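You operate a simulated robot arm through the tools that you are given. There is no shell and no other tool.

You run a simulated robot arm. Do the job below in one go: nothing can be reset, and whatever is moved stays where it is left.

TASK
Pump two strokes round the bypass, read the pressure and tag the filter NEW or USED.
Fine: blue and yellow valves open for it, shut after; USED from 1 bar; tag by the filter pot.

It is judged by the outcome, as a careful person would: the job done as asked, and still so three seconds after it is handed in. It fails if anything else is knocked over, pushed out of place, dropped, spilled or broken.

THE ROBOT
A 7-joint arm with a two-finger parallel gripper, fixed in place. Base frame: the origin is on the floor under the middle of its stand, x ahead of it, y to its left, z up; the work surface is at about z = 86. Units: cm, degrees, N and s.
With the tool pointing down near the work surface it reaches from about 30 to 70 cm from the base axis. Its first joint turns from -66.0 to 66.0 degrees. Payload 1.57 kg.
The tool frame sits at the grasp point between the pads (the TCP): z along the fingers, y along the line on which they close. The tips reach 3 cm beyond it. The gripper opens to 11 cm. The fingers are 2.4 cm wide and 1.2 cm thick; the gripper's body (4.8 by 11.2 cm) begins 7.8 cm behind the TCP.
Orientation is told as [roll, pitch, yaw] about the base's x, y, z axes, in that order, counted from this pose: with the fingers straight down and closing along the base's y, the tool's x points along the base's -x, its y along +y and its z along -z.

THE INTERFACE
- The arm moves only by the tool move_arm. Its argument "commands" is text: rows parted by semicolons, each of 7 numbers parted by spaces: the turn, a rotation vector about the tool's x, y, z in degrees, then the shift along the tool's x, y, z in m, then the gripper command, from -1 (shut) to 1 (fully open), values between in proportion. In form: wx wy wz tx ty tz jaw; .... A call has 1 to 20 rows; each row is the pose to reach, as a shift and turn from the pose commanded when the call began, along the tool's axes at that moment. Each row takes 0.2 s and may step no farther than 5 cm and 8.6 degrees from the row before; otherwise, or with a gripper value out of range, the whole call is refused. Where a pose cannot be reached the arm comes as near as it can. A force on the tool above 40 N (or 10 N above the force at the start of the call, whichever is more), or a blocked arm, ends the call early, and 0.2 s more pass. The fingers move at their own pace (about 10.8 cm/s each) and stop on an object; they squeeze with about 40 N. The grip force told is the motor's: it shows also when the fingers shut on nothing. Time passes only in rows, and 0.2 s behind the last, so rows that repeat a pose let the fingers close. It gives the time, the measured TCP pose, the force on the tool (base axes), the opening and the grip force at its end, in the units of the frame above (readings bear some noise), with the torque about the TCP (base axes, N m) and any sound that the robot's microphone picked up, and new pictures: "views" is both (left out), scene, wrist or none.
- Cameras (640 x 400 px; columns grow to the right, rows downward): "scene" is fixed at [18.32, -40.3, 137.31]; the picture's right is [0.65, -0.76, 0.00], its down [-0.56, -0.48, -0.68] and it looks along [0.52, 0.44, -0.73] (base axes); focal length 214 px, centre (320, 200). "wrist" rides on the gripper at [7, 1.6, -14.1] in the tool frame; the picture's right is [-0.23, 0.97, 0.00], its down [-0.86, -0.20, -0.48] and it looks along [-0.47, -0.11, 0.88] (tool axes); focal length 222 px, centre (320, 200). There is no depth. A picture from a camera that has moved, and an enlarged one, comes with that camera's place and axes in the base frame and with its lens. The place of the scene camera against the robot may be out by one fixed shift of up to 2.5 cm in any direction.
- zoom(camera, box): a new picture of the part [left, top, right, bottom] of that camera's present view, enlarged. No time passes.
- finish_job(): hands the job in; it is judged then, once.

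Nothing tells you positions but the pictures and the camera data. Unless the task says otherwise, let go and move clear before handing in.

The tools are called after "Call:" by a JSON object that holds its "method" and its "body". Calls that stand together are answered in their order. move_arm: Moves the arm, as the interface text tells. Its arguments: {"type":"object","properties":{"commands":{"type":"string"},"views":{"type":"string","enum":["both","scene","wrist","none"]}},"required":["commands"]} The other tools are called the same way: zoom (camera, box) takes an enlarged picture of a part of a camera's view; finish_job () hands the job in.

At the start:

```text
t: 0.0
tcp_pos: [37.01, -6.31, 121.82]
orientation: [-0.1, 0.0, -0.1]
wrist_force: [0.3, -0.7, 0.4]
wrist_torque: [-0.02, -0.01, 0.0]
gripper_width: 10.99
gripper_force: 0.1
```

scene: 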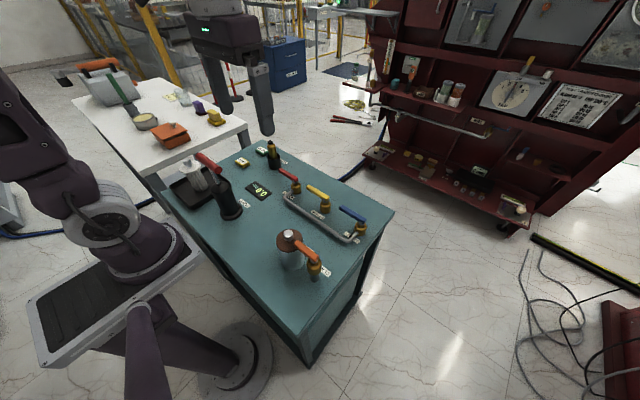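
wrist: 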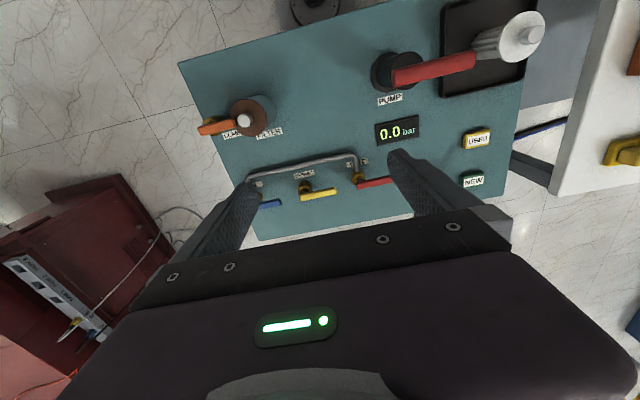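

I see a teal bench with a pump (red lever), a 0.0 bar display, red, yellow and blue valves on a bypass pipe, a filter pot with an orange valve, and two tags, USED and NEW. I'll zoom in first to read the details.

Call:
{"method": "zoom", "body": {"camera": "scene", "box": [140, 130, 400, 290]}}

Call:
{"method": "zoom", "body": {"camera": "wrist", "box": [180, 80, 420, 230]}}

Call:
{"method": "zoom", "body": {"camera": "wrist", "box": [340, 0, 580, 200]}}

Call:
{"method": "zoom", "body": {"camera": "scene", "box": [260, 160, 400, 290]}}

Call:
{"method": "zoom", "body": {"camera": "scene", "box": [160, 130, 300, 230]}}

```text
2.46 times, centred on (270, 210) of scene
camera zoom: at [18.32, -40.3, 137.31], right [0.65, -0.76, 0.0], down [-0.56, -0.48, -0.68], along [0.52, 0.44, -0.73], focal length 528 px, centre (443, 175)
```

zoom: 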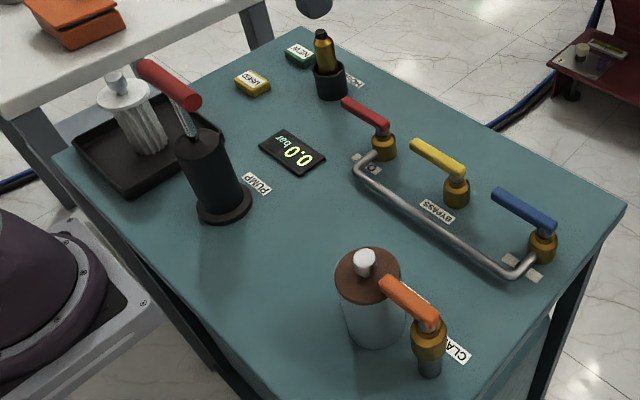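

```text
2.67 times, centred on (300, 155) of wrist
camera zoom: at [30.0, -4.55, 135.95], right [0.23, 0.97, 0.0], down [0.86, -0.2, 0.48], along [0.47, -0.11, -0.88], focal length 592 px, centre (373, 320)
```

zoom: 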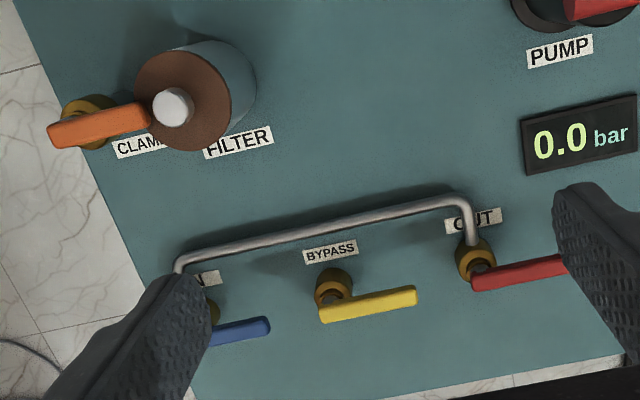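

```text
2.00 times, centred on (460, 100) of wrist
camera zoom: at [30.0, -4.55, 135.95], right [0.23, 0.97, 0.0], down [0.86, -0.2, 0.48], along [0.47, -0.11, -0.88], focal length 444 px, centre (40, 400)
```

zoom: 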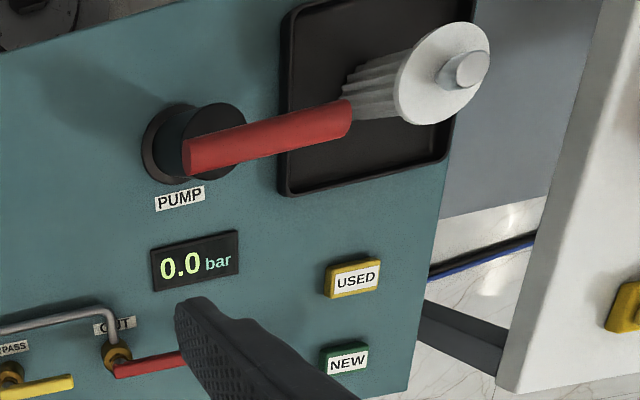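

```text
3.08 times, centred on (330, 225) of scene
camera zoom: at [18.32, -40.3, 137.31], right [0.65, -0.76, 0.0], down [-0.56, -0.48, -0.68], along [0.52, 0.44, -0.73], focal length 660 px, centre (289, 123)
```

zoom: 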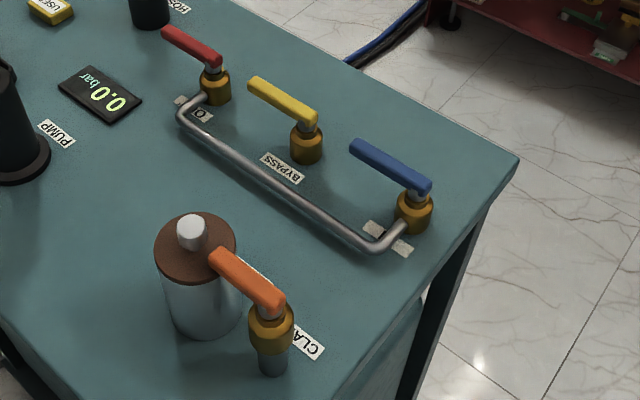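

```text
4.00 times, centred on (230, 180) of scene
camera zoom: at [18.32, -40.3, 137.31], right [0.65, -0.76, 0.0], down [-0.56, -0.48, -0.68], along [0.52, 0.44, -0.73], focal length 858 px, centre (680, 280)
```

zoom: 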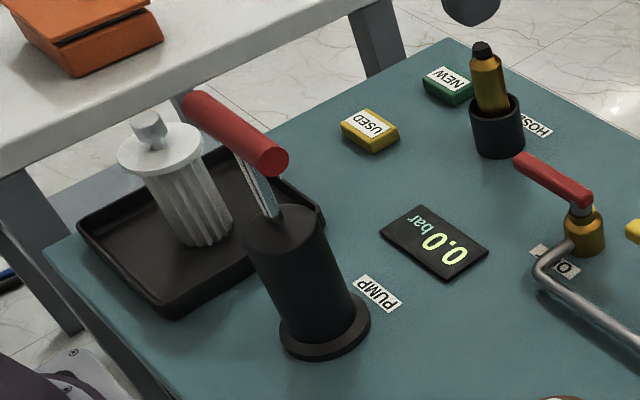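

The blue, yellow and red valves look to be at about x=51, y=-24, -13 and -0.5, with their handles along +y. The pump is near (32, 9), the filter pot near (33, -17), and the USED and NEW tags near (49, 26) and (59, 26). I'll lower the camera over the valves for a closer look.

Call:
{"method": "move_arm", "body": {"commands": "0 0 0 -0.005 -0.03 0.025 1; 0 0 0 -0.01 -0.06 0.05 1; 0 0 0 -0.015 -0.09 0.075 1; 0 0 0 -0.02 -0.10 0.1 1; 0 0 0 -0.02 -0.10 0.1 1"}}

```text
t: 1.2
tcp_pos: [38.98, -16.41, 111.76]
orientation: [-0.1, 0.0, 0.0]
wrist_force: [-0.4, 0.3, 0.1]
wrist_torque: [-0.05, -0.01, 0.01]
gripper_width: 11.0
gripper_force: 0.0
camera wrist: at [32.04, -14.66, 125.79], right [0.23, 0.97, 0.0], down [0.86, -0.2, 0.48], along [0.47, -0.11, -0.88], focal length 222 px, centre (320, 200)
```

scene: 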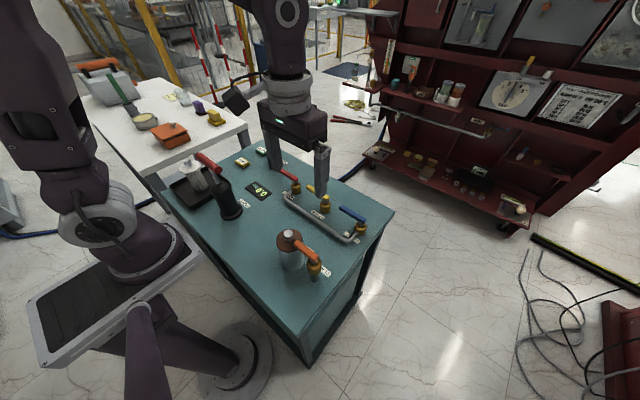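
wrist: 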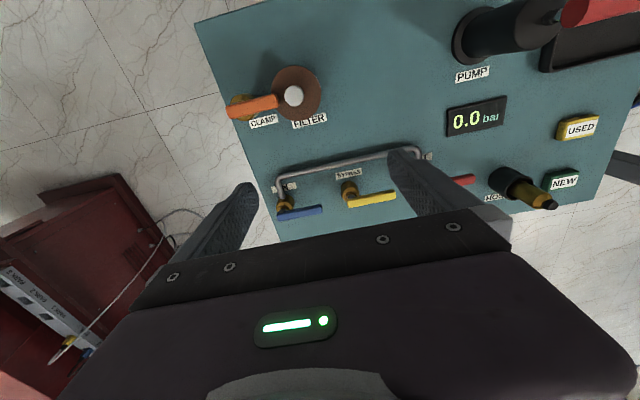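

Call:
{"method": "zoom", "body": {"camera": "wrist", "box": [220, 50, 460, 230]}}

Call:
{"method": "zoom", "body": {"camera": "wrist", "box": [260, 140, 420, 240]}}

Call:
{"method": "zoom", "body": {"camera": "wrist", "box": [420, 0, 640, 220]}}

Call:
{"method": "zoom", "body": {"camera": "scene", "box": [270, 170, 380, 290]}}

```text
2.22 times, centred on (340, 140) of wrist
camera zoom: at [32.04, -14.66, 125.79], right [0.23, 0.97, 0.0], down [0.86, -0.2, 0.48], along [0.47, -0.11, -0.88], focal length 494 px, centre (276, 333)
```

zoom: 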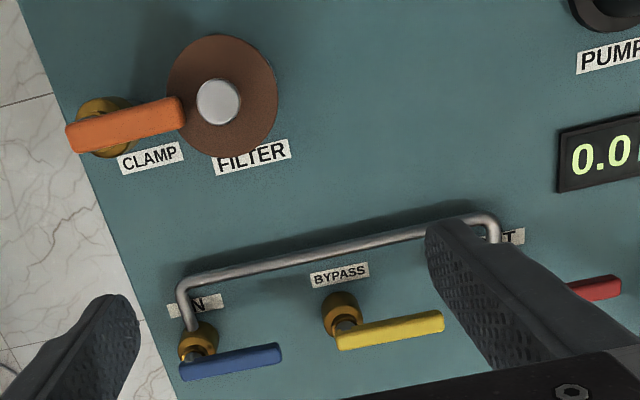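

```text
4.00 times, centred on (340, 190) of wrist
camera zoom: at [32.04, -14.66, 125.79], right [0.23, 0.97, 0.0], down [0.86, -0.2, 0.48], along [0.47, -0.11, -0.88], focal length 888 px, centre (240, 240)
```

zoom: 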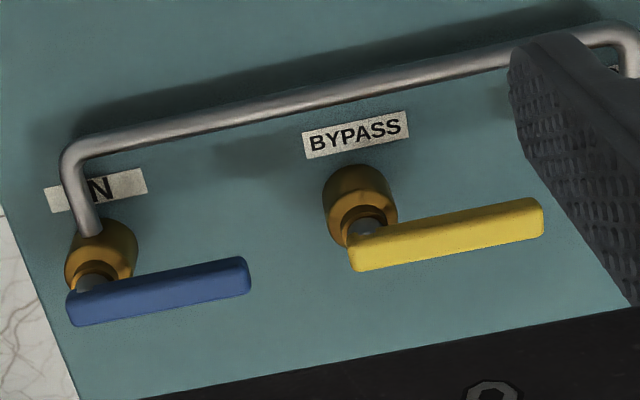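

```text
1.82 times, centred on (530, 110) of wrist
camera zoom: at [32.04, -14.66, 125.79], right [0.23, 0.97, 0.0], down [0.86, -0.2, 0.48], along [0.47, -0.11, -0.88], focal length 404 px, centre (-62, 364)
```

zoom: 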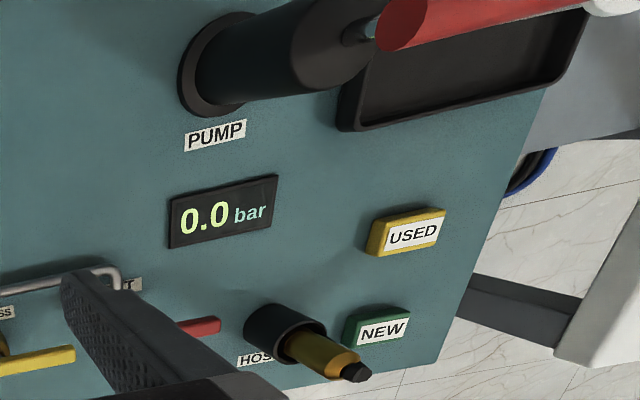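

```text
3.33 times, centred on (325, 230) of scene
camera zoom: at [18.32, -40.3, 137.31], right [0.65, -0.76, 0.0], down [-0.56, -0.48, -0.68], along [0.52, 0.44, -0.73], focal length 715 px, centre (303, 100)
```

zoom: 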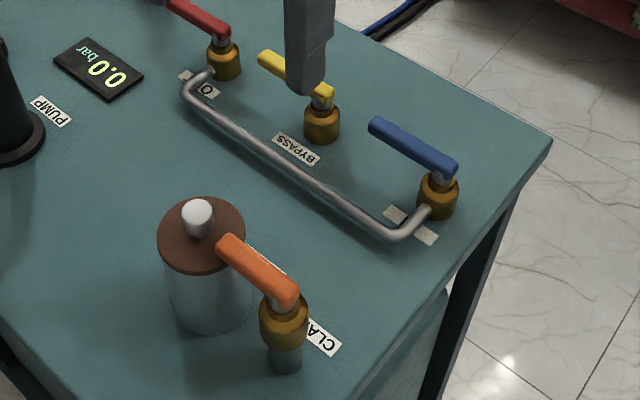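

From two views I place the handles at about z=92. Yellow runs y=-14 to -6 and blue runs y=-27 to -19, both at x≈52. The pump is a T-bar at (32, 9, 104.6). I'll turn the gripper and hover over the yellow handle.

Call:
{"method": "move_arm", "body": {"commands": "0 0 8.2 -0.012 0.007 0.006 0; 0 0 16.4 -0.024 0.014 0.012 0; 0 0 24.6 -0.036 0.021 0.018 0; 0 0 32.8 -0.048 0.028 0.024 0; 0 0 41 -0.06 0.035 0.03 0; 0 0 49.2 -0.072 0.042 0.036 0; 0 0 57.4 -0.084 0.049 0.042 0; 0 0 65.6 -0.096 0.056 0.048 0; 0 0 73.8 -0.108 0.063 0.054 0; 0 0 82 -0.12 0.07 0.06 0; 0 0 90 -0.13 0.076 0.066 0; 0 0 90 -0.13 0.076 0.066 0"}}

```text
t: 3.8
tcp_pos: [51.97, -8.69, 105.19]
orientation: [0.0, 0.0, -90.1]
wrist_force: [-0.4, 0.0, -0.4]
wrist_torque: [0.02, -0.01, -0.01]
gripper_width: 5.5
gripper_force: 0.1
camera wrist: at [53.59, -1.64, 119.25], right [0.97, -0.23, 0.0], down [-0.2, -0.85, 0.48], along [-0.11, -0.47, -0.88], focal length 222 px, centre (320, 200)
```

scene: 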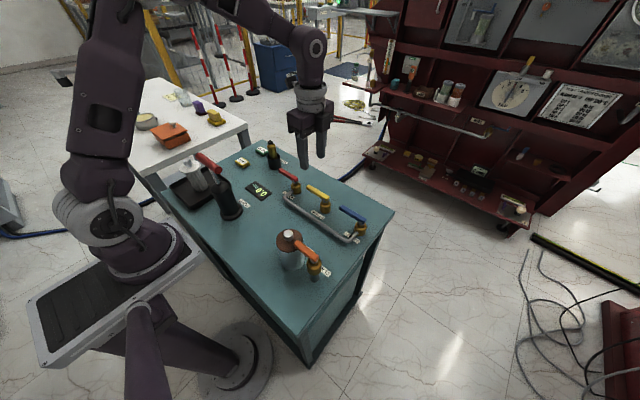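
wrist: 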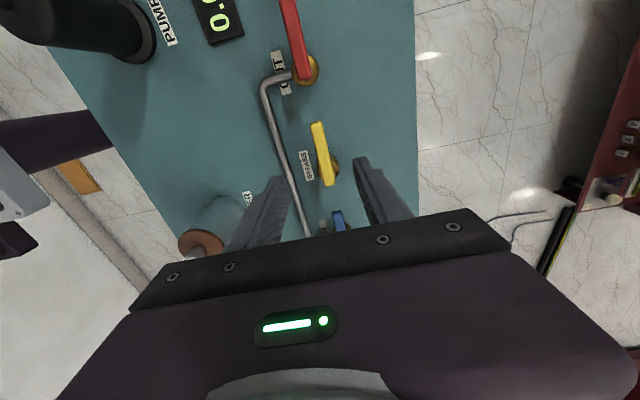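

Call:
{"method": "zoom", "body": {"camera": "wrist", "box": [240, 100, 400, 240]}}

Call:
{"method": "zoom", "body": {"camera": "wrist", "box": [230, 0, 350, 110]}}

```text
2.86 times, centred on (320, 170) of wrist
camera zoom: at [53.59, -1.64, 119.25], right [0.97, -0.23, 0.0], down [-0.2, -0.85, 0.48], along [-0.11, -0.47, -0.88], focal length 635 px, centre (320, 286)
```

zoom: 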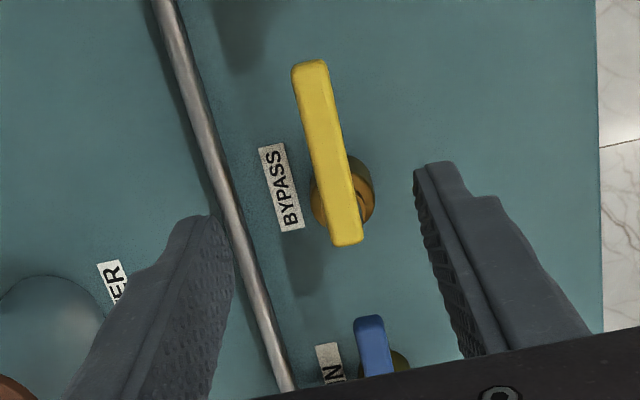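

```text
3.64 times, centred on (290, 55) of wrist
camera zoom: at [53.59, -1.64, 119.25], right [0.97, -0.23, 0.0], down [-0.2, -0.85, 0.48], along [-0.11, -0.47, -0.88], focal length 808 px, centre (429, 727)
```

zoom: 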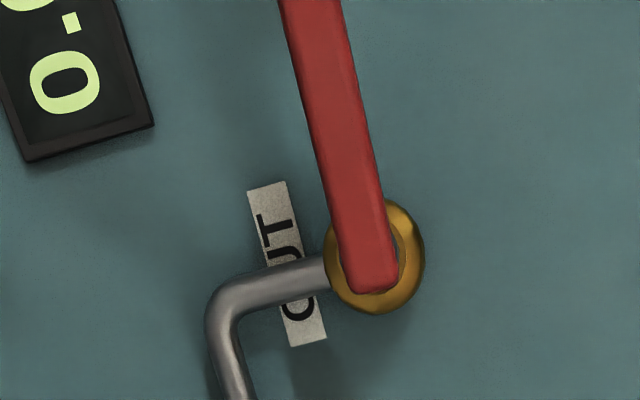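

The gripper is centred over the yellow handle (x≈52, pivot y≈-13.2). I'll descend to straddle it and narrow the jaw to a loose cage.

Call:
{"method": "move_arm", "body": {"commands": "0 0 0 0 0 0.03 0; 0 0 0 0 0 0.06 0; 0 0 0 0 0 0.09 0; 0 0 0 0 0 0.118 0; 0 0 0 0 0 0.118 -0.6; 0 0 0 0 0 0.118 -0.6; 0 0 0 0 0 0.118 -0.6"}}

```text
t: 5.4
tcp_pos: [52.04, -8.39, 93.27]
orientation: [0.0, 0.0, -90.0]
wrist_force: [0.0, -0.1, 0.6]
wrist_torque: [0.02, 0.0, -0.05]
gripper_width: 2.21
gripper_force: 0.0
camera wrist: at [53.66, -1.33, 107.4], right [0.97, -0.23, 0.0], down [-0.2, -0.86, 0.48], along [-0.11, -0.47, -0.88], focal length 222 px, centre (320, 200)
```

scene: 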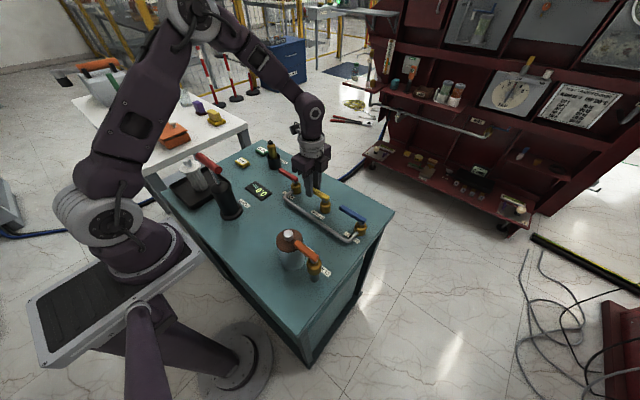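
wrist: 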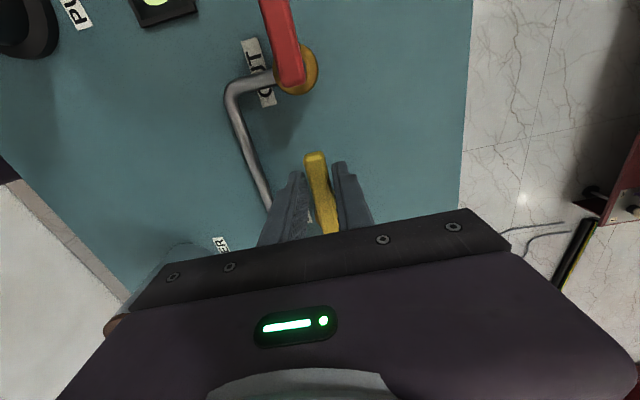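

The yellow handle is caged between the fingers. I'll try a small turn toward -x to find which way the valve opens.

Call:
{"method": "move_arm", "body": {"commands": "0 0 -8 -0.0004 -0.0061 0 -0.6; 0 0 -16 -0.0017 -0.0121 0 -0.6; 0 0 -16 -0.0017 -0.0121 0 -0.6"}}

```text
t: 6.2
tcp_pos: [51.03, -8.83, 93.41]
orientation: [0.3, -0.3, -73.8]
wrist_force: [26.7, -9.6, -1.2]
wrist_torque: [-0.17, -0.32, -0.6]
gripper_width: 4.23
gripper_force: 11.7
camera wrist: at [50.53, -1.6, 107.54], right [1.0, 0.05, 0.01], down [0.04, -0.88, 0.48], along [0.03, -0.48, -0.88], focal length 222 px, centre (320, 200)
```

scene: 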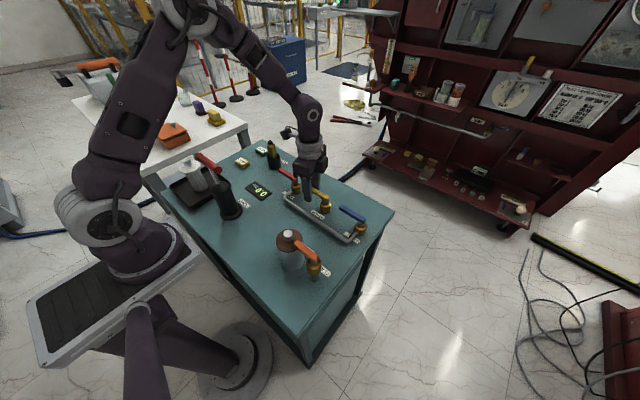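
wrist: 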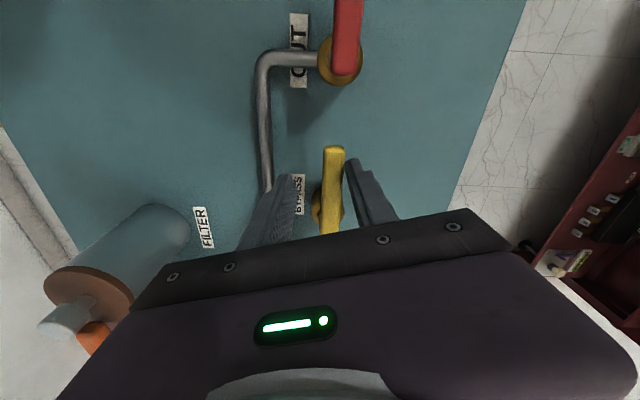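

The handle resisted that way (about 27 N), so it is against a stop there. I'll go back and test the opposite turn, toward +x.

Call:
{"method": "move_arm", "body": {"commands": "0 0 8 -0.0004 0.0061 0 -0.6; 0 0 16 -0.0017 0.0121 0 -0.6; 0 0 16 -0.0017 0.0121 0 -0.6", "views": "wrist"}}

Call:
{"method": "move_arm", "body": {"commands": "0 0 8 -0.0004 0.0061 0 -0.6; 0 0 16 -0.0017 0.0121 0 -0.6; 0 0 16 -0.0017 0.0121 0 -0.6"}}

```text
t: 7.0
tcp_pos: [51.85, -8.62, 93.59]
orientation: [-0.2, 0.0, -90.0]
wrist_force: [-0.6, 0.5, -0.2]
wrist_torque: [0.02, 0.02, 0.0]
gripper_width: 2.18
gripper_force: 0.0
camera wrist: at [53.57, -1.58, 107.53], right [0.97, -0.23, 0.0], down [-0.2, -0.86, 0.48], along [-0.11, -0.47, -0.88], focal length 222 px, centre (320, 200)
```

wrist: 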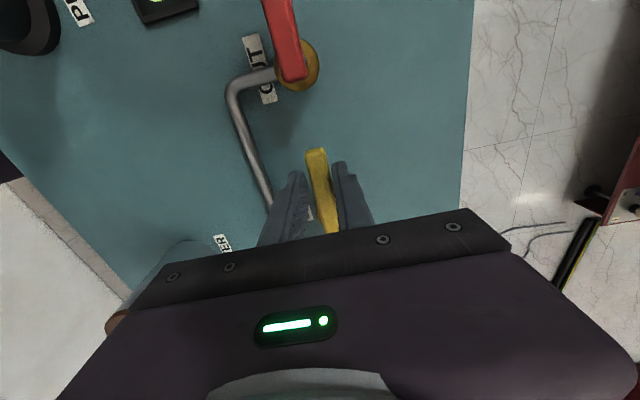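

```text
t: 7.8
tcp_pos: [53.22, -8.89, 93.42]
orientation: [0.0, 0.0, -105.9]
wrist_force: [-0.3, -0.5, 0.7]
wrist_torque: [-0.01, -0.01, 0.0]
gripper_width: 2.25
gripper_force: 0.1
camera wrist: at [56.7, -2.49, 107.55], right [0.87, -0.49, 0.0], down [-0.43, -0.77, 0.48], along [-0.23, -0.42, -0.88], focal length 222 px, centre (320, 200)
```

scene: 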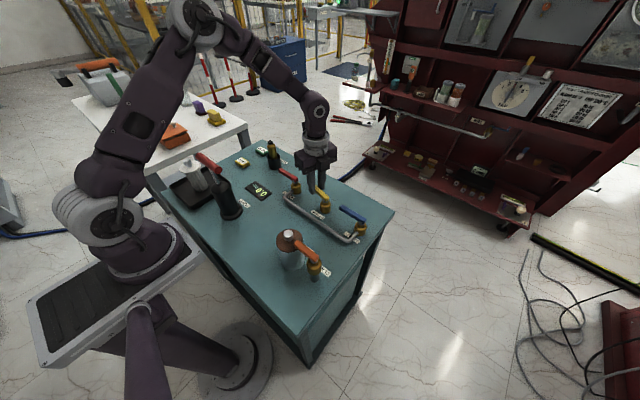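
wrist: 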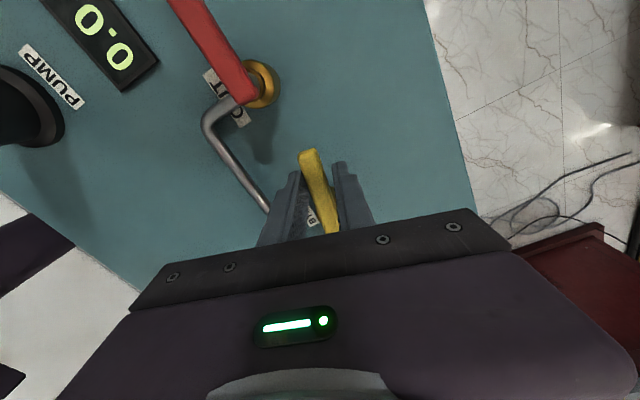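

It turns freely toward +x, so that is the opening direction. I'll continue along the arc.

Call:
{"method": "move_arm", "body": {"commands": "0 0 8 -0.0004 0.0061 0 -0.6; 0 0 16 -0.0017 0.0121 0 -0.6; 0 0 24 -0.0038 0.0179 0 -0.6; 0 0 32 -0.0067 0.0233 0 -0.6; 0 0 40 -0.0103 0.0283 0 -0.6; 0 0 40 -0.0103 0.0283 0 -0.6"}}

```text
t: 9.2
tcp_pos: [55.72, -10.66, 93.49]
orientation: [0.0, 0.0, -146.0]
wrist_force: [0.6, 0.6, -0.3]
wrist_torque: [0.03, 0.01, 0.03]
gripper_width: 2.23
gripper_force: 0.0
camera wrist: at [62.3, -7.88, 107.53], right [0.36, -0.93, 0.0], down [-0.82, -0.31, 0.48], along [-0.45, -0.17, -0.88], focal length 222 px, centre (320, 200)
```

scene: 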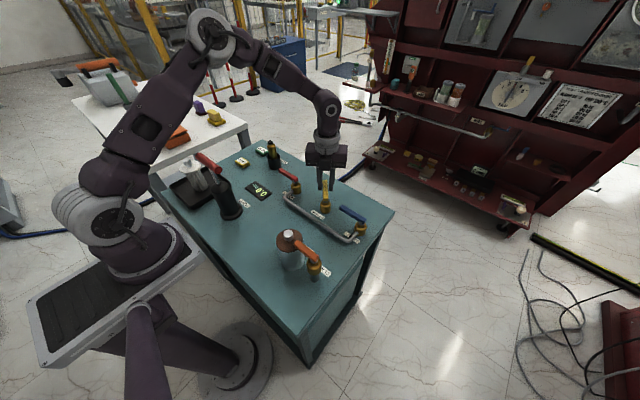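
wrist: 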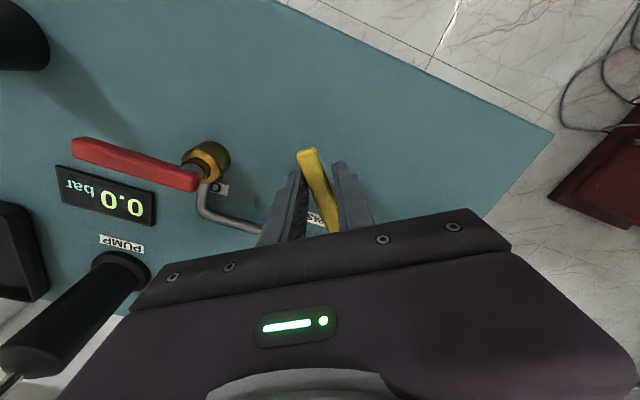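

Call:
{"method": "move_arm", "body": {"commands": "0 0 8 -0.0004 0.0061 0 -0.6; 0 0 16 -0.0017 0.0121 0 -0.6; 0 0 24 -0.0038 0.0179 0 -0.6; 0 0 32 -0.0067 0.0233 0 -0.6; 0 0 40 -0.0103 0.0283 0 -0.6; 0 0 40 -0.0103 0.0283 0 -0.6"}}

```text
t: 10.6
tcp_pos: [56.39, -13.47, 93.44]
orientation: [0.0, 0.0, 174.0]
wrist_force: [-0.4, 0.9, -0.3]
wrist_torque: [0.06, -0.04, 0.03]
gripper_width: 2.27
gripper_force: 0.3
camera wrist: at [63.15, -15.79, 107.56], right [-0.33, -0.94, 0.0], down [-0.83, 0.29, 0.48], along [-0.45, 0.16, -0.88], focal length 222 px, centre (320, 200)
```

scene: 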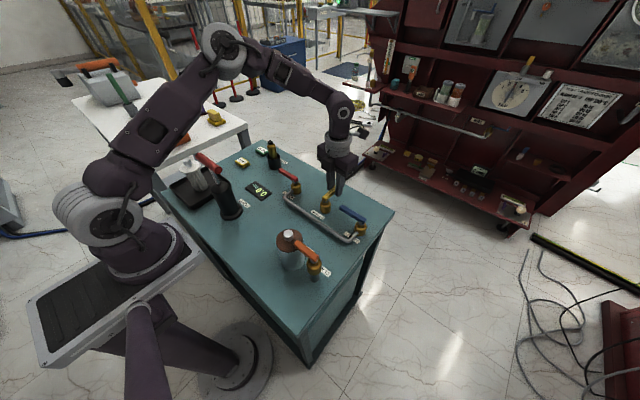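
wrist: 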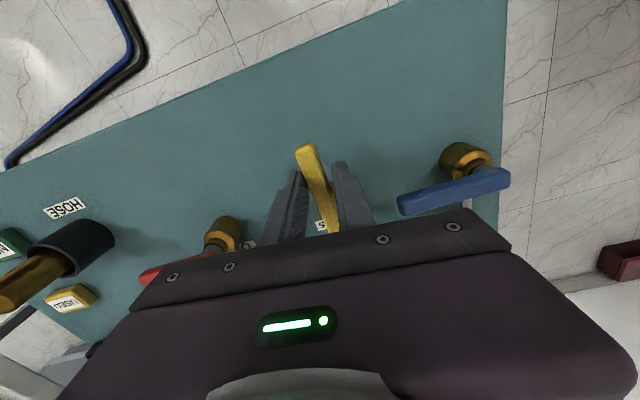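

Call:
{"method": "zoom", "body": {"camera": "wrist", "box": [240, 120, 400, 240]}}

Call:
{"method": "zoom", "body": {"camera": "scene", "box": [280, 150, 400, 250]}}

```text
3.33 times, centred on (320, 180) of wrist
camera zoom: at [63.15, -15.79, 107.56], right [-0.33, -0.94, 0.0], down [-0.83, 0.29, 0.48], along [-0.45, 0.16, -0.88], focal length 740 px, centre (320, 267)
```

zoom: 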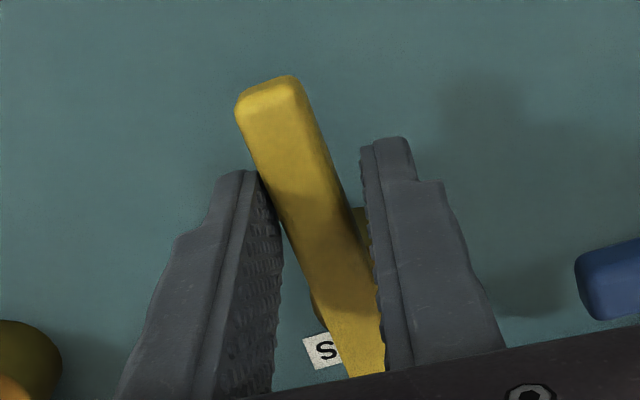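

```text
4.00 times, centred on (340, 200) of scene
camera zoom: at [18.32, -40.3, 137.31], right [0.65, -0.76, 0.0], down [-0.56, -0.48, -0.68], along [0.52, 0.44, -0.73], focal length 858 px, centre (240, 200)
```

zoom: 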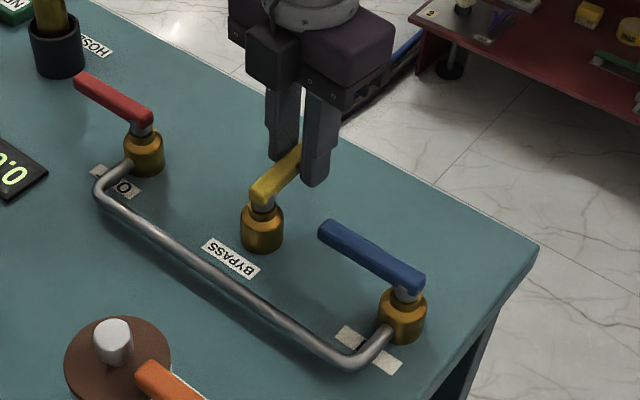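

The yellow handle now points along +x, about 90° open. I'll push a few degrees further to check that it is at its stop.

Call:
{"method": "move_arm", "body": {"commands": "0 0 5 -0.0002 0.0038 0 -0.6; 0 0 8 -0.0004 0.0061 0 -0.6; 0 0 8 -0.0004 0.0061 0 -0.6", "views": "wrist"}}

```text
t: 11.4
tcp_pos: [56.17, -14.09, 93.46]
orientation: [-0.1, 0.0, 166.0]
wrist_force: [-3.9, 13.5, 3.4]
wrist_torque: [0.2, 0.0, 0.22]
gripper_width: 3.23
gripper_force: 5.8
camera wrist: at [62.6, -17.22, 107.49], right [-0.46, -0.89, 0.0], down [-0.78, 0.4, 0.48], along [-0.43, 0.22, -0.88], focal length 222 px, centre (320, 200)
```

wrist: 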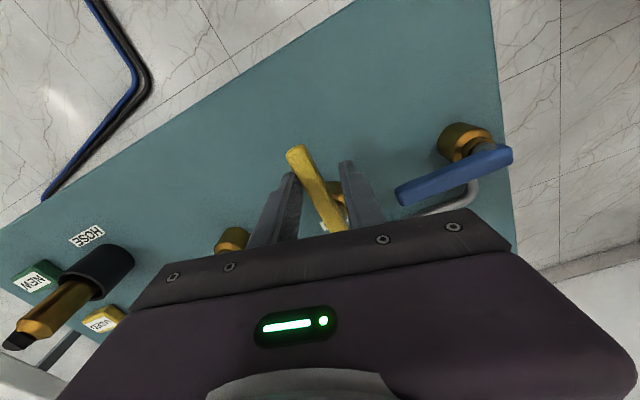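

It is at the stop (13.5 N against further turning), so yellow is open. I'll back off, open the jaw and rise.

Call:
{"method": "move_arm", "body": {"commands": "0 0 -6 -0.0002 -0.0046 0 -0.5; 0 0 -11 -0.0008 -0.0084 0 -0.3; 0 0 -11 -0.0008 -0.0084 0 0; 0 0 -11 -0.0008 -0.0084 -0.03 0; 0 0 -11 -0.0008 -0.0084 -0.07 0; 0 0 -11 -0.0008 -0.0084 -0.11 0; 0 0 -11 -0.0008 -0.0084 -0.11 0"}}

```text
t: 13.0
tcp_pos: [56.43, -13.2, 104.64]
orientation: [0.0, 0.0, 177.0]
wrist_force: [0.2, 0.2, 0.3]
wrist_torque: [-0.04, -0.03, -0.03]
gripper_width: 5.51
gripper_force: 0.0
camera wrist: at [63.3, -15.13, 118.77], right [-0.28, -0.96, 0.0], down [-0.84, 0.24, 0.48], along [-0.46, 0.13, -0.88], focal length 222 px, centre (320, 200)
```

scene: 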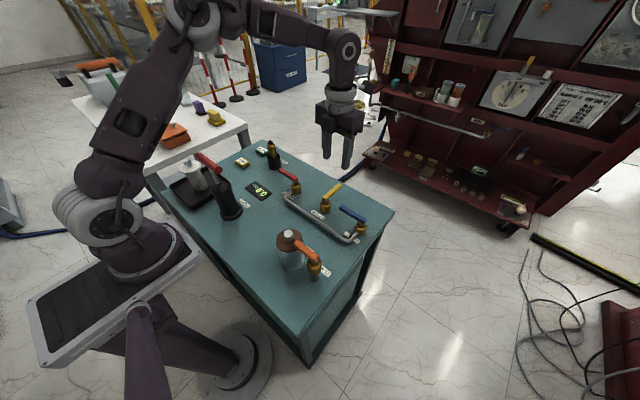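
wrist: 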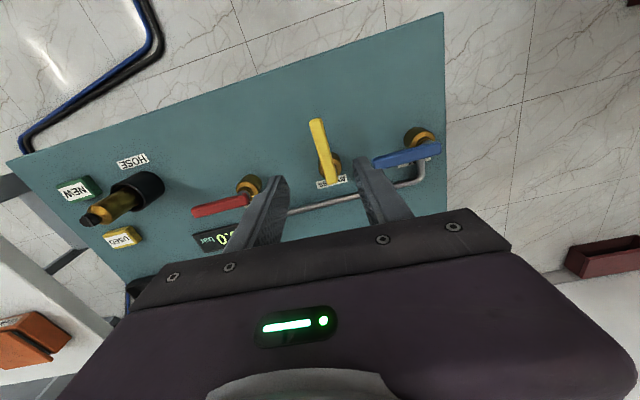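

Blue's handle is at x≈52.1, y from -27 to -19, with its pivot near y=-26.3. I'll swing back to yaw -90 over it.

Call:
{"method": "move_arm", "body": {"commands": "0 0 -7.75 -0.00325 0.00726 0 0; 0 0 -15.5 -0.0065 0.01452 0 0; 0 0 -23.25 -0.00975 0.02178 0 0; 0 0 -31 -0.013 0.02904 0 0; 0 0 -38.75 -0.01625 0.0363 0 0; 0 0 -46.5 -0.0195 0.04356 0 0; 0 0 -54.25 -0.02275 0.05082 0 0; 0 0 -62 -0.026 0.05808 0 0; 0 0 -69.75 -0.02925 0.06534 0 0; 0 0 -77.5 -0.0325 0.0726 0 0; 0 0 -85.25 -0.03575 0.07986 0 0; 0 0 -93 -0.039 0.0872 0 0; 0 0 -93 -0.039 0.0872 0 0"}}

```text
t: 15.8
tcp_pos: [52.0, -21.64, 104.47]
orientation: [-0.1, 0.1, -89.9]
wrist_force: [0.5, 0.2, -0.3]
wrist_torque: [-0.01, -0.02, 0.01]
gripper_width: 5.47
gripper_force: 0.1
camera wrist: at [53.66, -14.75, 118.6], right [0.97, -0.22, 0.0], down [-0.2, -0.86, 0.48], along [-0.11, -0.47, -0.88], focal length 222 px, centre (320, 200)
```

scene: 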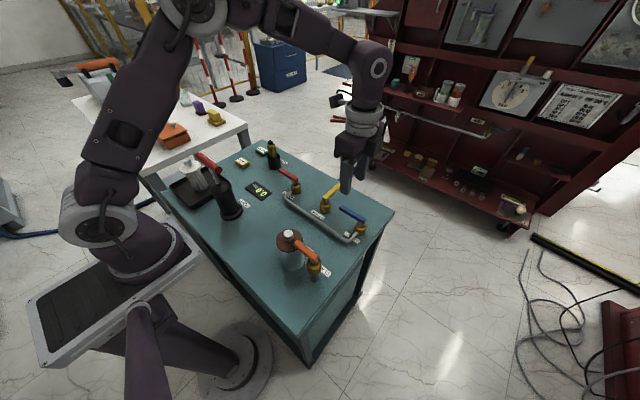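
wrist: 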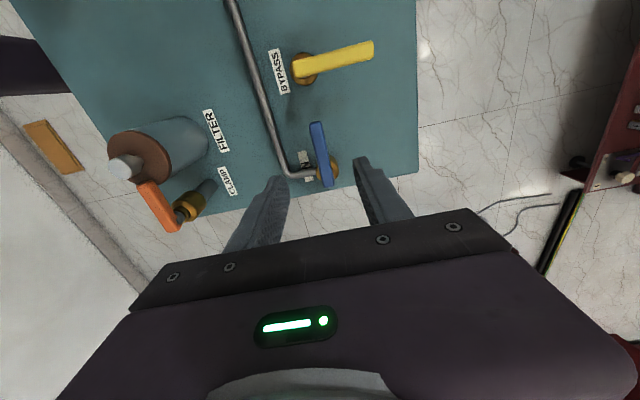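

Call:
{"method": "move_arm", "body": {"commands": "0 0 0 0 0 0.03 0; 0 0 0 0 0 0.06 0; 0 0 0 0 0 0.09 0; 0 0 0 0 0 0.111 0; 0 0 0 0 0 0.111 -0.6; 0 0 0 0 0 0.111 -0.6; 0 0 0 0 0 0.111 -0.6", "views": "wrist"}}

```text
t: 17.4
tcp_pos: [51.96, -21.76, 93.38]
orientation: [0.0, 0.0, -89.9]
wrist_force: [1.0, -0.3, 0.7]
wrist_torque: [0.01, -0.02, 0.0]
gripper_width: 2.19
gripper_force: 0.0
camera wrist: at [53.58, -14.79, 107.44], right [0.97, -0.23, 0.0], down [-0.2, -0.86, 0.48], along [-0.11, -0.47, -0.88], focal length 222 px, centre (320, 200)
```

wrist: 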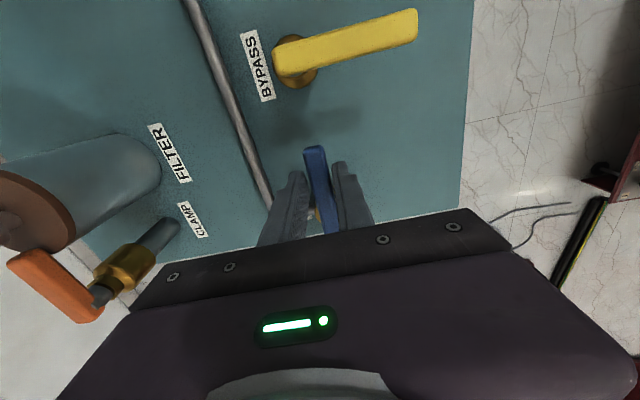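

Call:
{"method": "move_arm", "body": {"commands": "0 0 8 -0.0004 0.0063 0 -0.6; 0 0 16 -0.0017 0.0124 0 -0.6; 0 0 24 -0.0039 0.0183 0 -0.6; 0 0 32 -0.0068 0.0239 0 -0.6; 0 0 40 -0.0105 0.0289 0 -0.6; 0 0 48 -0.0149 0.0334 0 -0.6; 0 0 48 -0.0149 0.0334 0 -0.6", "views": "wrist"}}

Call:
{"method": "move_arm", "body": {"commands": "0 0 8 -0.0004 0.0063 0 -0.6; 0 0 16 -0.0017 0.0124 0 -0.6; 0 0 24 -0.0039 0.0183 0 -0.6; 0 0 32 -0.0068 0.0239 0 -0.6; 0 0 40 -0.0105 0.0289 0 -0.6; 0 0 48 -0.0149 0.0334 0 -0.6; 0 0 55 -0.0192 0.0369 0 -0.6; 0 0 55 -0.0192 0.0369 0 -0.6", "views": "wrist"}}

```text
t: 19.0
tcp_pos: [55.38, -23.26, 93.4]
orientation: [0.0, 0.0, -138.1]
wrist_force: [-0.3, 0.2, -0.5]
wrist_torque: [0.05, 0.04, 0.0]
gripper_width: 2.25
gripper_force: 0.3
camera wrist: at [61.65, -19.78, 107.43], right [0.48, -0.88, 0.0], down [-0.77, -0.42, 0.48], along [-0.42, -0.23, -0.88], focal length 222 px, centre (320, 200)
```

wrist: 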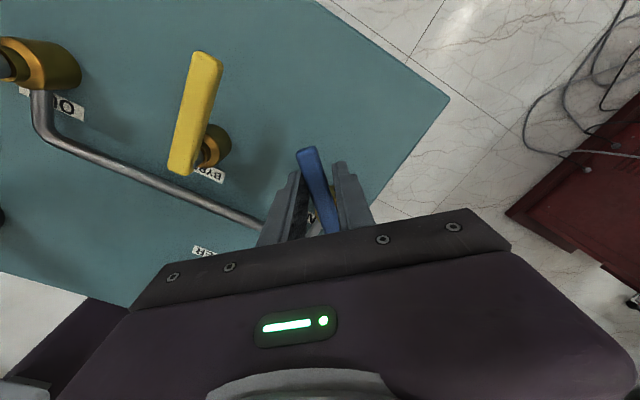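

```text
t: 20.8
tcp_pos: [56.36, -27.15, 93.33]
orientation: [-0.1, -0.1, 167.1]
wrist_force: [-5.5, 15.5, -0.6]
wrist_torque: [0.16, 0.09, 0.31]
gripper_width: 3.39
gripper_force: 6.3
camera wrist: at [62.82, -30.24, 107.36], right [-0.44, -0.9, 0.0], down [-0.79, 0.39, 0.48], along [-0.43, 0.21, -0.88], focal length 222 px, centre (320, 200)
```

wrist: 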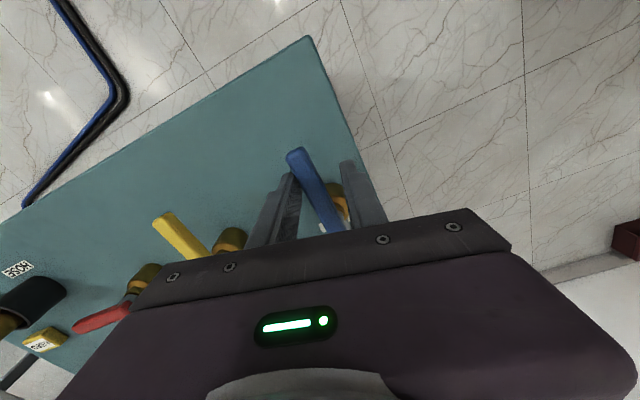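

Blue is also at its open stop (15 N). I'll back off and rise.

Call:
{"method": "move_arm", "body": {"commands": "0 0 -6 -0.0002 -0.0046 0 -0.5; 0 0 -11 -0.0008 -0.0084 0 -0.3; 0 0 -11 -0.0008 -0.0084 0 0; 0 0 -11 -0.0008 -0.0084 -0.03 0; 0 0 -11 -0.0008 -0.0084 -0.07 0; 0 0 -11 -0.0008 -0.0084 -0.11 0; 0 0 -11 -0.0008 -0.0084 -0.15 0; 0 0 -11 -0.0008 -0.0084 -0.19 0; 0 0 -11 -0.0008 -0.0084 -0.22 0; 0 0 -11 -0.0008 -0.0084 -0.22 0"}}

```text
t: 23.0
tcp_pos: [56.36, -26.17, 113.63]
orientation: [-0.1, -0.1, 178.0]
wrist_force: [0.4, 0.8, -0.2]
wrist_torque: [0.02, 0.01, 0.02]
gripper_width: 5.5
gripper_force: 0.1
out of reach, approached as far as the arm can: row 9, 10
camera wrist: at [63.23, -27.97, 127.66], right [-0.26, -0.97, 0.0], down [-0.85, 0.23, 0.48], along [-0.46, 0.12, -0.88], focal length 222 px, centre (320, 200)
```

scene: 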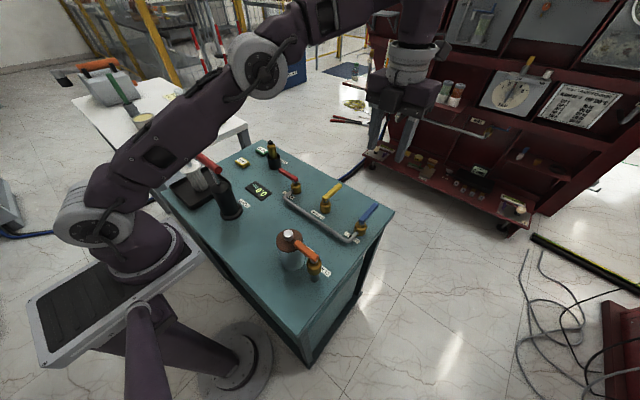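
wrist: 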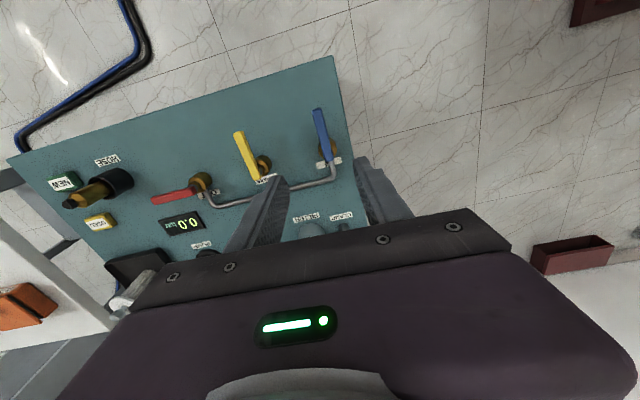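

Both valves are open now. Next I'll move to a hover above the pump T-bar at about (32, 9), closing across it.

Call:
{"method": "move_arm", "body": {"commands": "0 0 -7.08 -0.0197 -0.0264 0 0; 0 0 -14.15 -0.0394 -0.0528 0 0; 0 0 -21.2 -0.0591 -0.0792 -0.005 0; 0 0 -28.3 -0.0788 -0.1056 -0.01 0; 0 0 -35.4 -0.0985 -0.132 -0.015 0; 0 0 -42.5 -0.1182 -0.1584 -0.02 0; 0 0 -49.5 -0.1378 -0.1849 -0.025 0; 0 0 -56.6 -0.1575 -0.2113 -0.03 0; 0 0 -63.7 -0.1772 -0.2377 -0.03 0; 0 0 -70.8 -0.1969 -0.2641 -0.03 0; 0 0 -77.8 -0.2166 -0.2905 -0.03 0; 0 0 -84.9 -0.2363 -0.3169 -0.03 0; 0 0 -92 -0.256 -0.3433 -0.03 0; 0 0 -92 -0.256 -0.3433 -0.03 0"}}

```text
t: 26.0
tcp_pos: [31.75, 8.96, 116.77]
orientation: [-0.1, 0.0, -89.8]
wrist_force: [-0.1, -0.3, 0.0]
wrist_torque: [0.0, -0.01, -0.02]
gripper_width: 5.51
gripper_force: 0.1
camera wrist: at [33.27, 16.0, 130.94], right [0.97, -0.23, 0.0], down [-0.2, -0.86, 0.48], along [-0.11, -0.47, -0.88], focal length 222 px, centre (320, 200)
```

scene: 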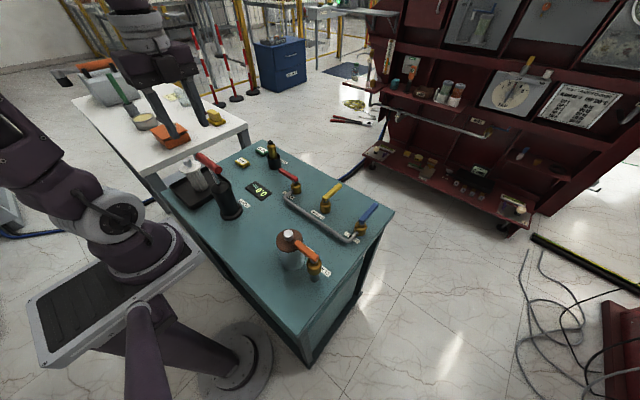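
wrist: 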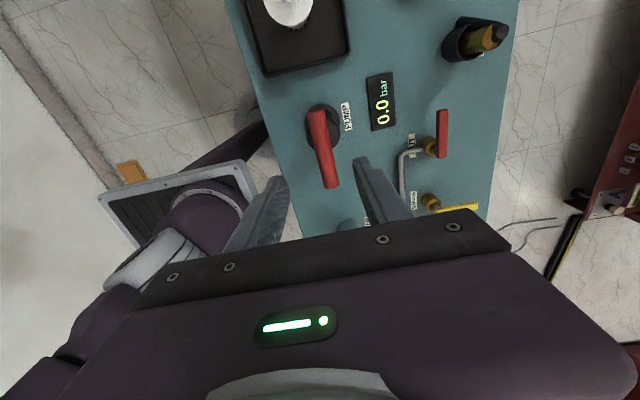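

Call:
{"method": "zoom", "body": {"camera": "wrist", "box": [240, 60, 440, 220]}}

Call:
{"method": "zoom", "body": {"camera": "scene", "box": [160, 130, 290, 230]}}

```text
2.50 times, centred on (340, 140) of wrist
camera zoom: at [33.27, 16.0, 130.94], right [0.97, -0.23, 0.0], down [-0.2, -0.86, 0.48], along [-0.11, -0.47, -0.88], focal length 555 px, centre (270, 350)
```

zoom: 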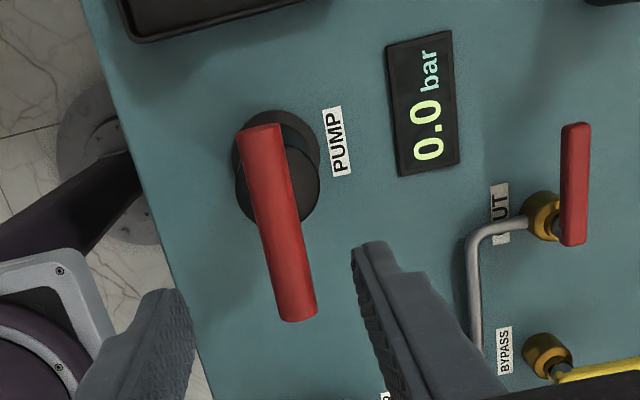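

```text
4.00 times, centred on (225, 180) of scene
camera zoom: at [18.32, -40.3, 137.31], right [0.65, -0.76, 0.0], down [-0.56, -0.48, -0.68], along [0.52, 0.44, -0.73], focal length 858 px, centre (700, 280)
```

zoom: 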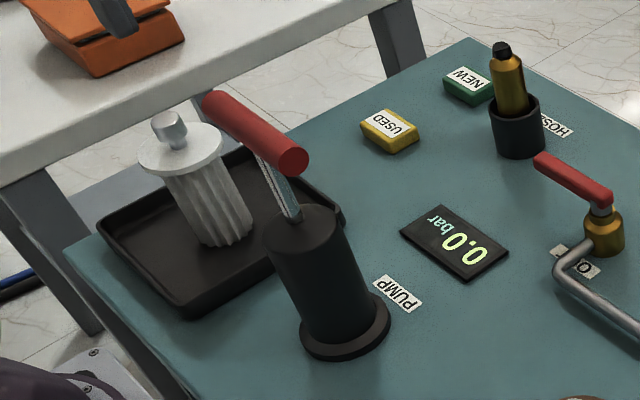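

The pump is a vertical plunger with a T-bar along y, centred near (32.1, 8.8) at z≈104.6, about 8 cm above the cylinder top. I'll descend and grip the bar in the middle with the fingertips just below it.

Call:
{"method": "move_arm", "body": {"commands": "0 0 0 0 0.003 0.03 0; 0 0 0 0 0.003 0.06 0; 0 0 0 0 0.003 0.09 0; 0 0 0 0 0.003 0.11 0; 0 0 0 0 0.003 0.11 0"}}

```text
t: 27.2
tcp_pos: [32.1, 9.04, 105.59]
orientation: [0.0, 0.1, -90.0]
wrist_force: [0.9, 0.7, 0.1]
wrist_torque: [0.04, -0.01, -0.01]
gripper_width: 5.49
gripper_force: 0.1
camera wrist: at [33.75, 16.07, 119.72], right [0.97, -0.23, 0.0], down [-0.2, -0.86, 0.48], along [-0.11, -0.47, -0.88], focal length 222 px, centre (320, 200)
```

scene: 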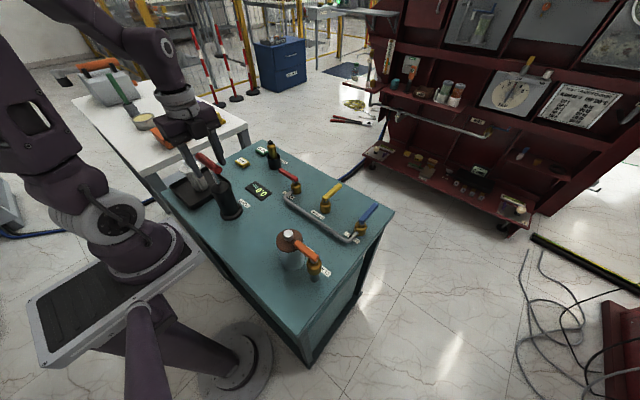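
wrist: 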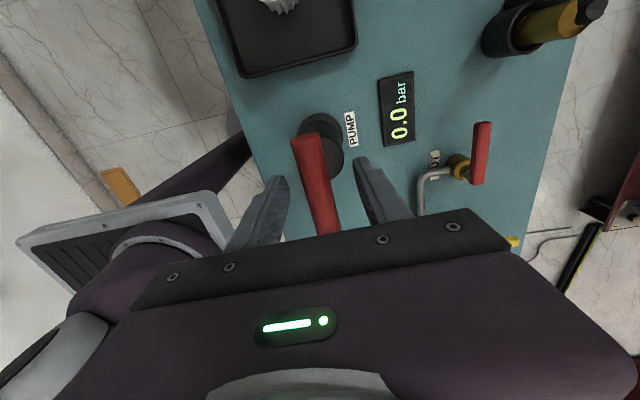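

Call:
{"method": "zoom", "body": {"camera": "wrist", "box": [230, 90, 430, 250]}}

Call:
{"method": "zoom", "body": {"camera": "scene", "box": [160, 110, 280, 220]}}

```text
2.50 times, centred on (330, 170) of wrist
camera zoom: at [33.75, 16.07, 119.72], right [0.97, -0.23, 0.0], down [-0.2, -0.86, 0.48], along [-0.11, -0.47, -0.88], focal length 555 px, centre (295, 275)
```

zoom: 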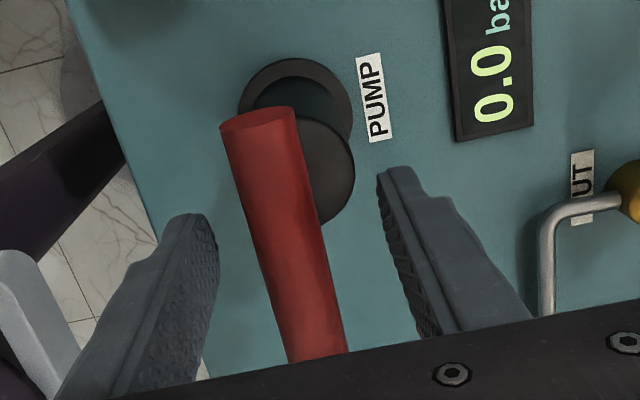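

```text
3.64 times, centred on (220, 165) of scene
camera zoom: at [18.32, -40.3, 137.31], right [0.65, -0.76, 0.0], down [-0.56, -0.48, -0.68], along [0.52, 0.44, -0.73], focal length 780 px, centre (684, 327)
```

zoom: 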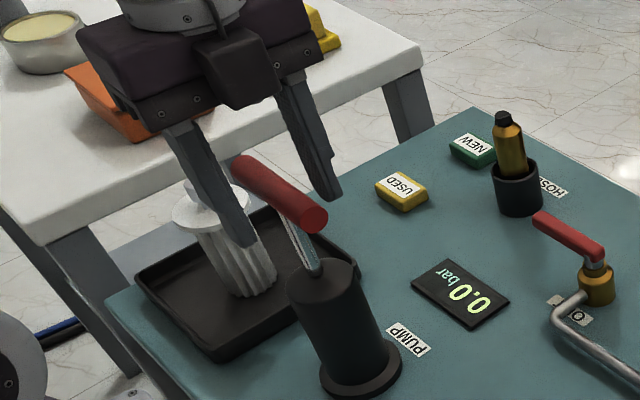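

Call:
{"method": "move_arm", "body": {"commands": "0 0 0 0 0 0 -0.4; 0 0 0 0 0 0 -1; 0 0 0 0 0 0 -1; 0 0 0 0 0 0 -1"}}

```text
t: 28.2
tcp_pos: [31.93, 8.92, 105.62]
orientation: [-0.1, 0.0, -90.1]
wrist_force: [-15.4, 3.9, -0.5]
wrist_torque: [0.08, 0.11, 0.0]
gripper_width: 1.93
gripper_force: 33.6
camera wrist: at [33.68, 16.08, 119.72], right [0.97, -0.23, 0.0], down [-0.2, -0.85, 0.48], along [-0.11, -0.47, -0.88], focal length 222 px, centre (320, 200)
```

scene: 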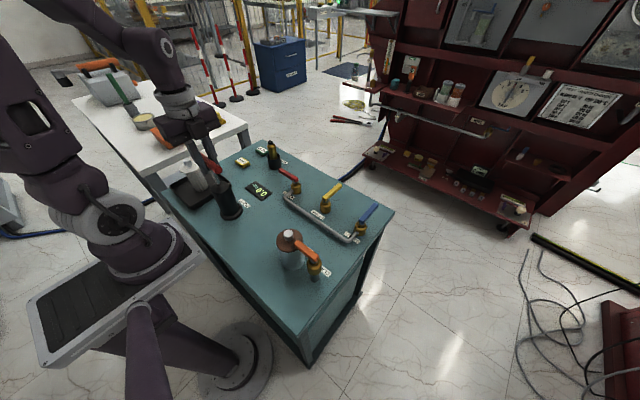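
wrist: 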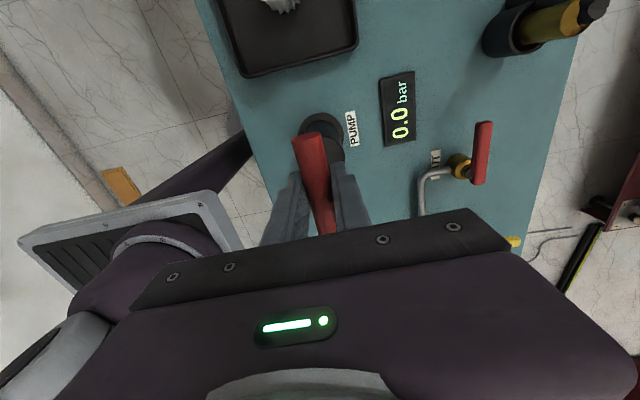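

The bar is gripped (1.9 cm wide). I'll ease out the side load slightly and start pressing down gently.

Call:
{"method": "move_arm", "body": {"commands": "0 0 0 0 -0.0025 0 -1; 0 0 0 0 -0.0025 0.005 -1; 0 0 0 0 -0.0025 0.01 -1; 0 0 0 0 -0.0025 0.015 -1; 0 0 0 0 -0.0025 0.02 -1"}}

```text
t: 29.4
tcp_pos: [32.03, 9.09, 103.76]
orientation: [0.1, -0.1, -90.0]
wrist_force: [13.4, -10.3, 4.8]
wrist_torque: [0.19, -0.04, 0.03]
gripper_width: 1.93
gripper_force: 32.9
camera wrist: at [33.63, 16.06, 117.73], right [0.97, -0.23, 0.0], down [-0.2, -0.86, 0.48], along [-0.11, -0.47, -0.88], focal length 222 px, centre (320, 200)
```

scene: 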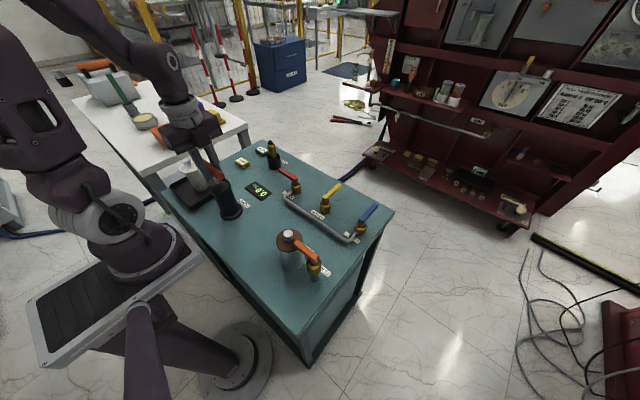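
wrist: 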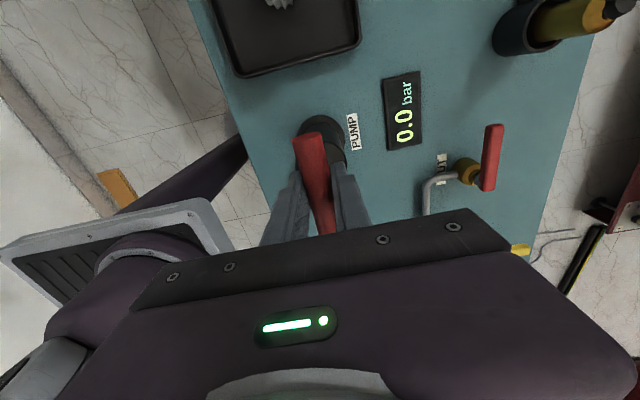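

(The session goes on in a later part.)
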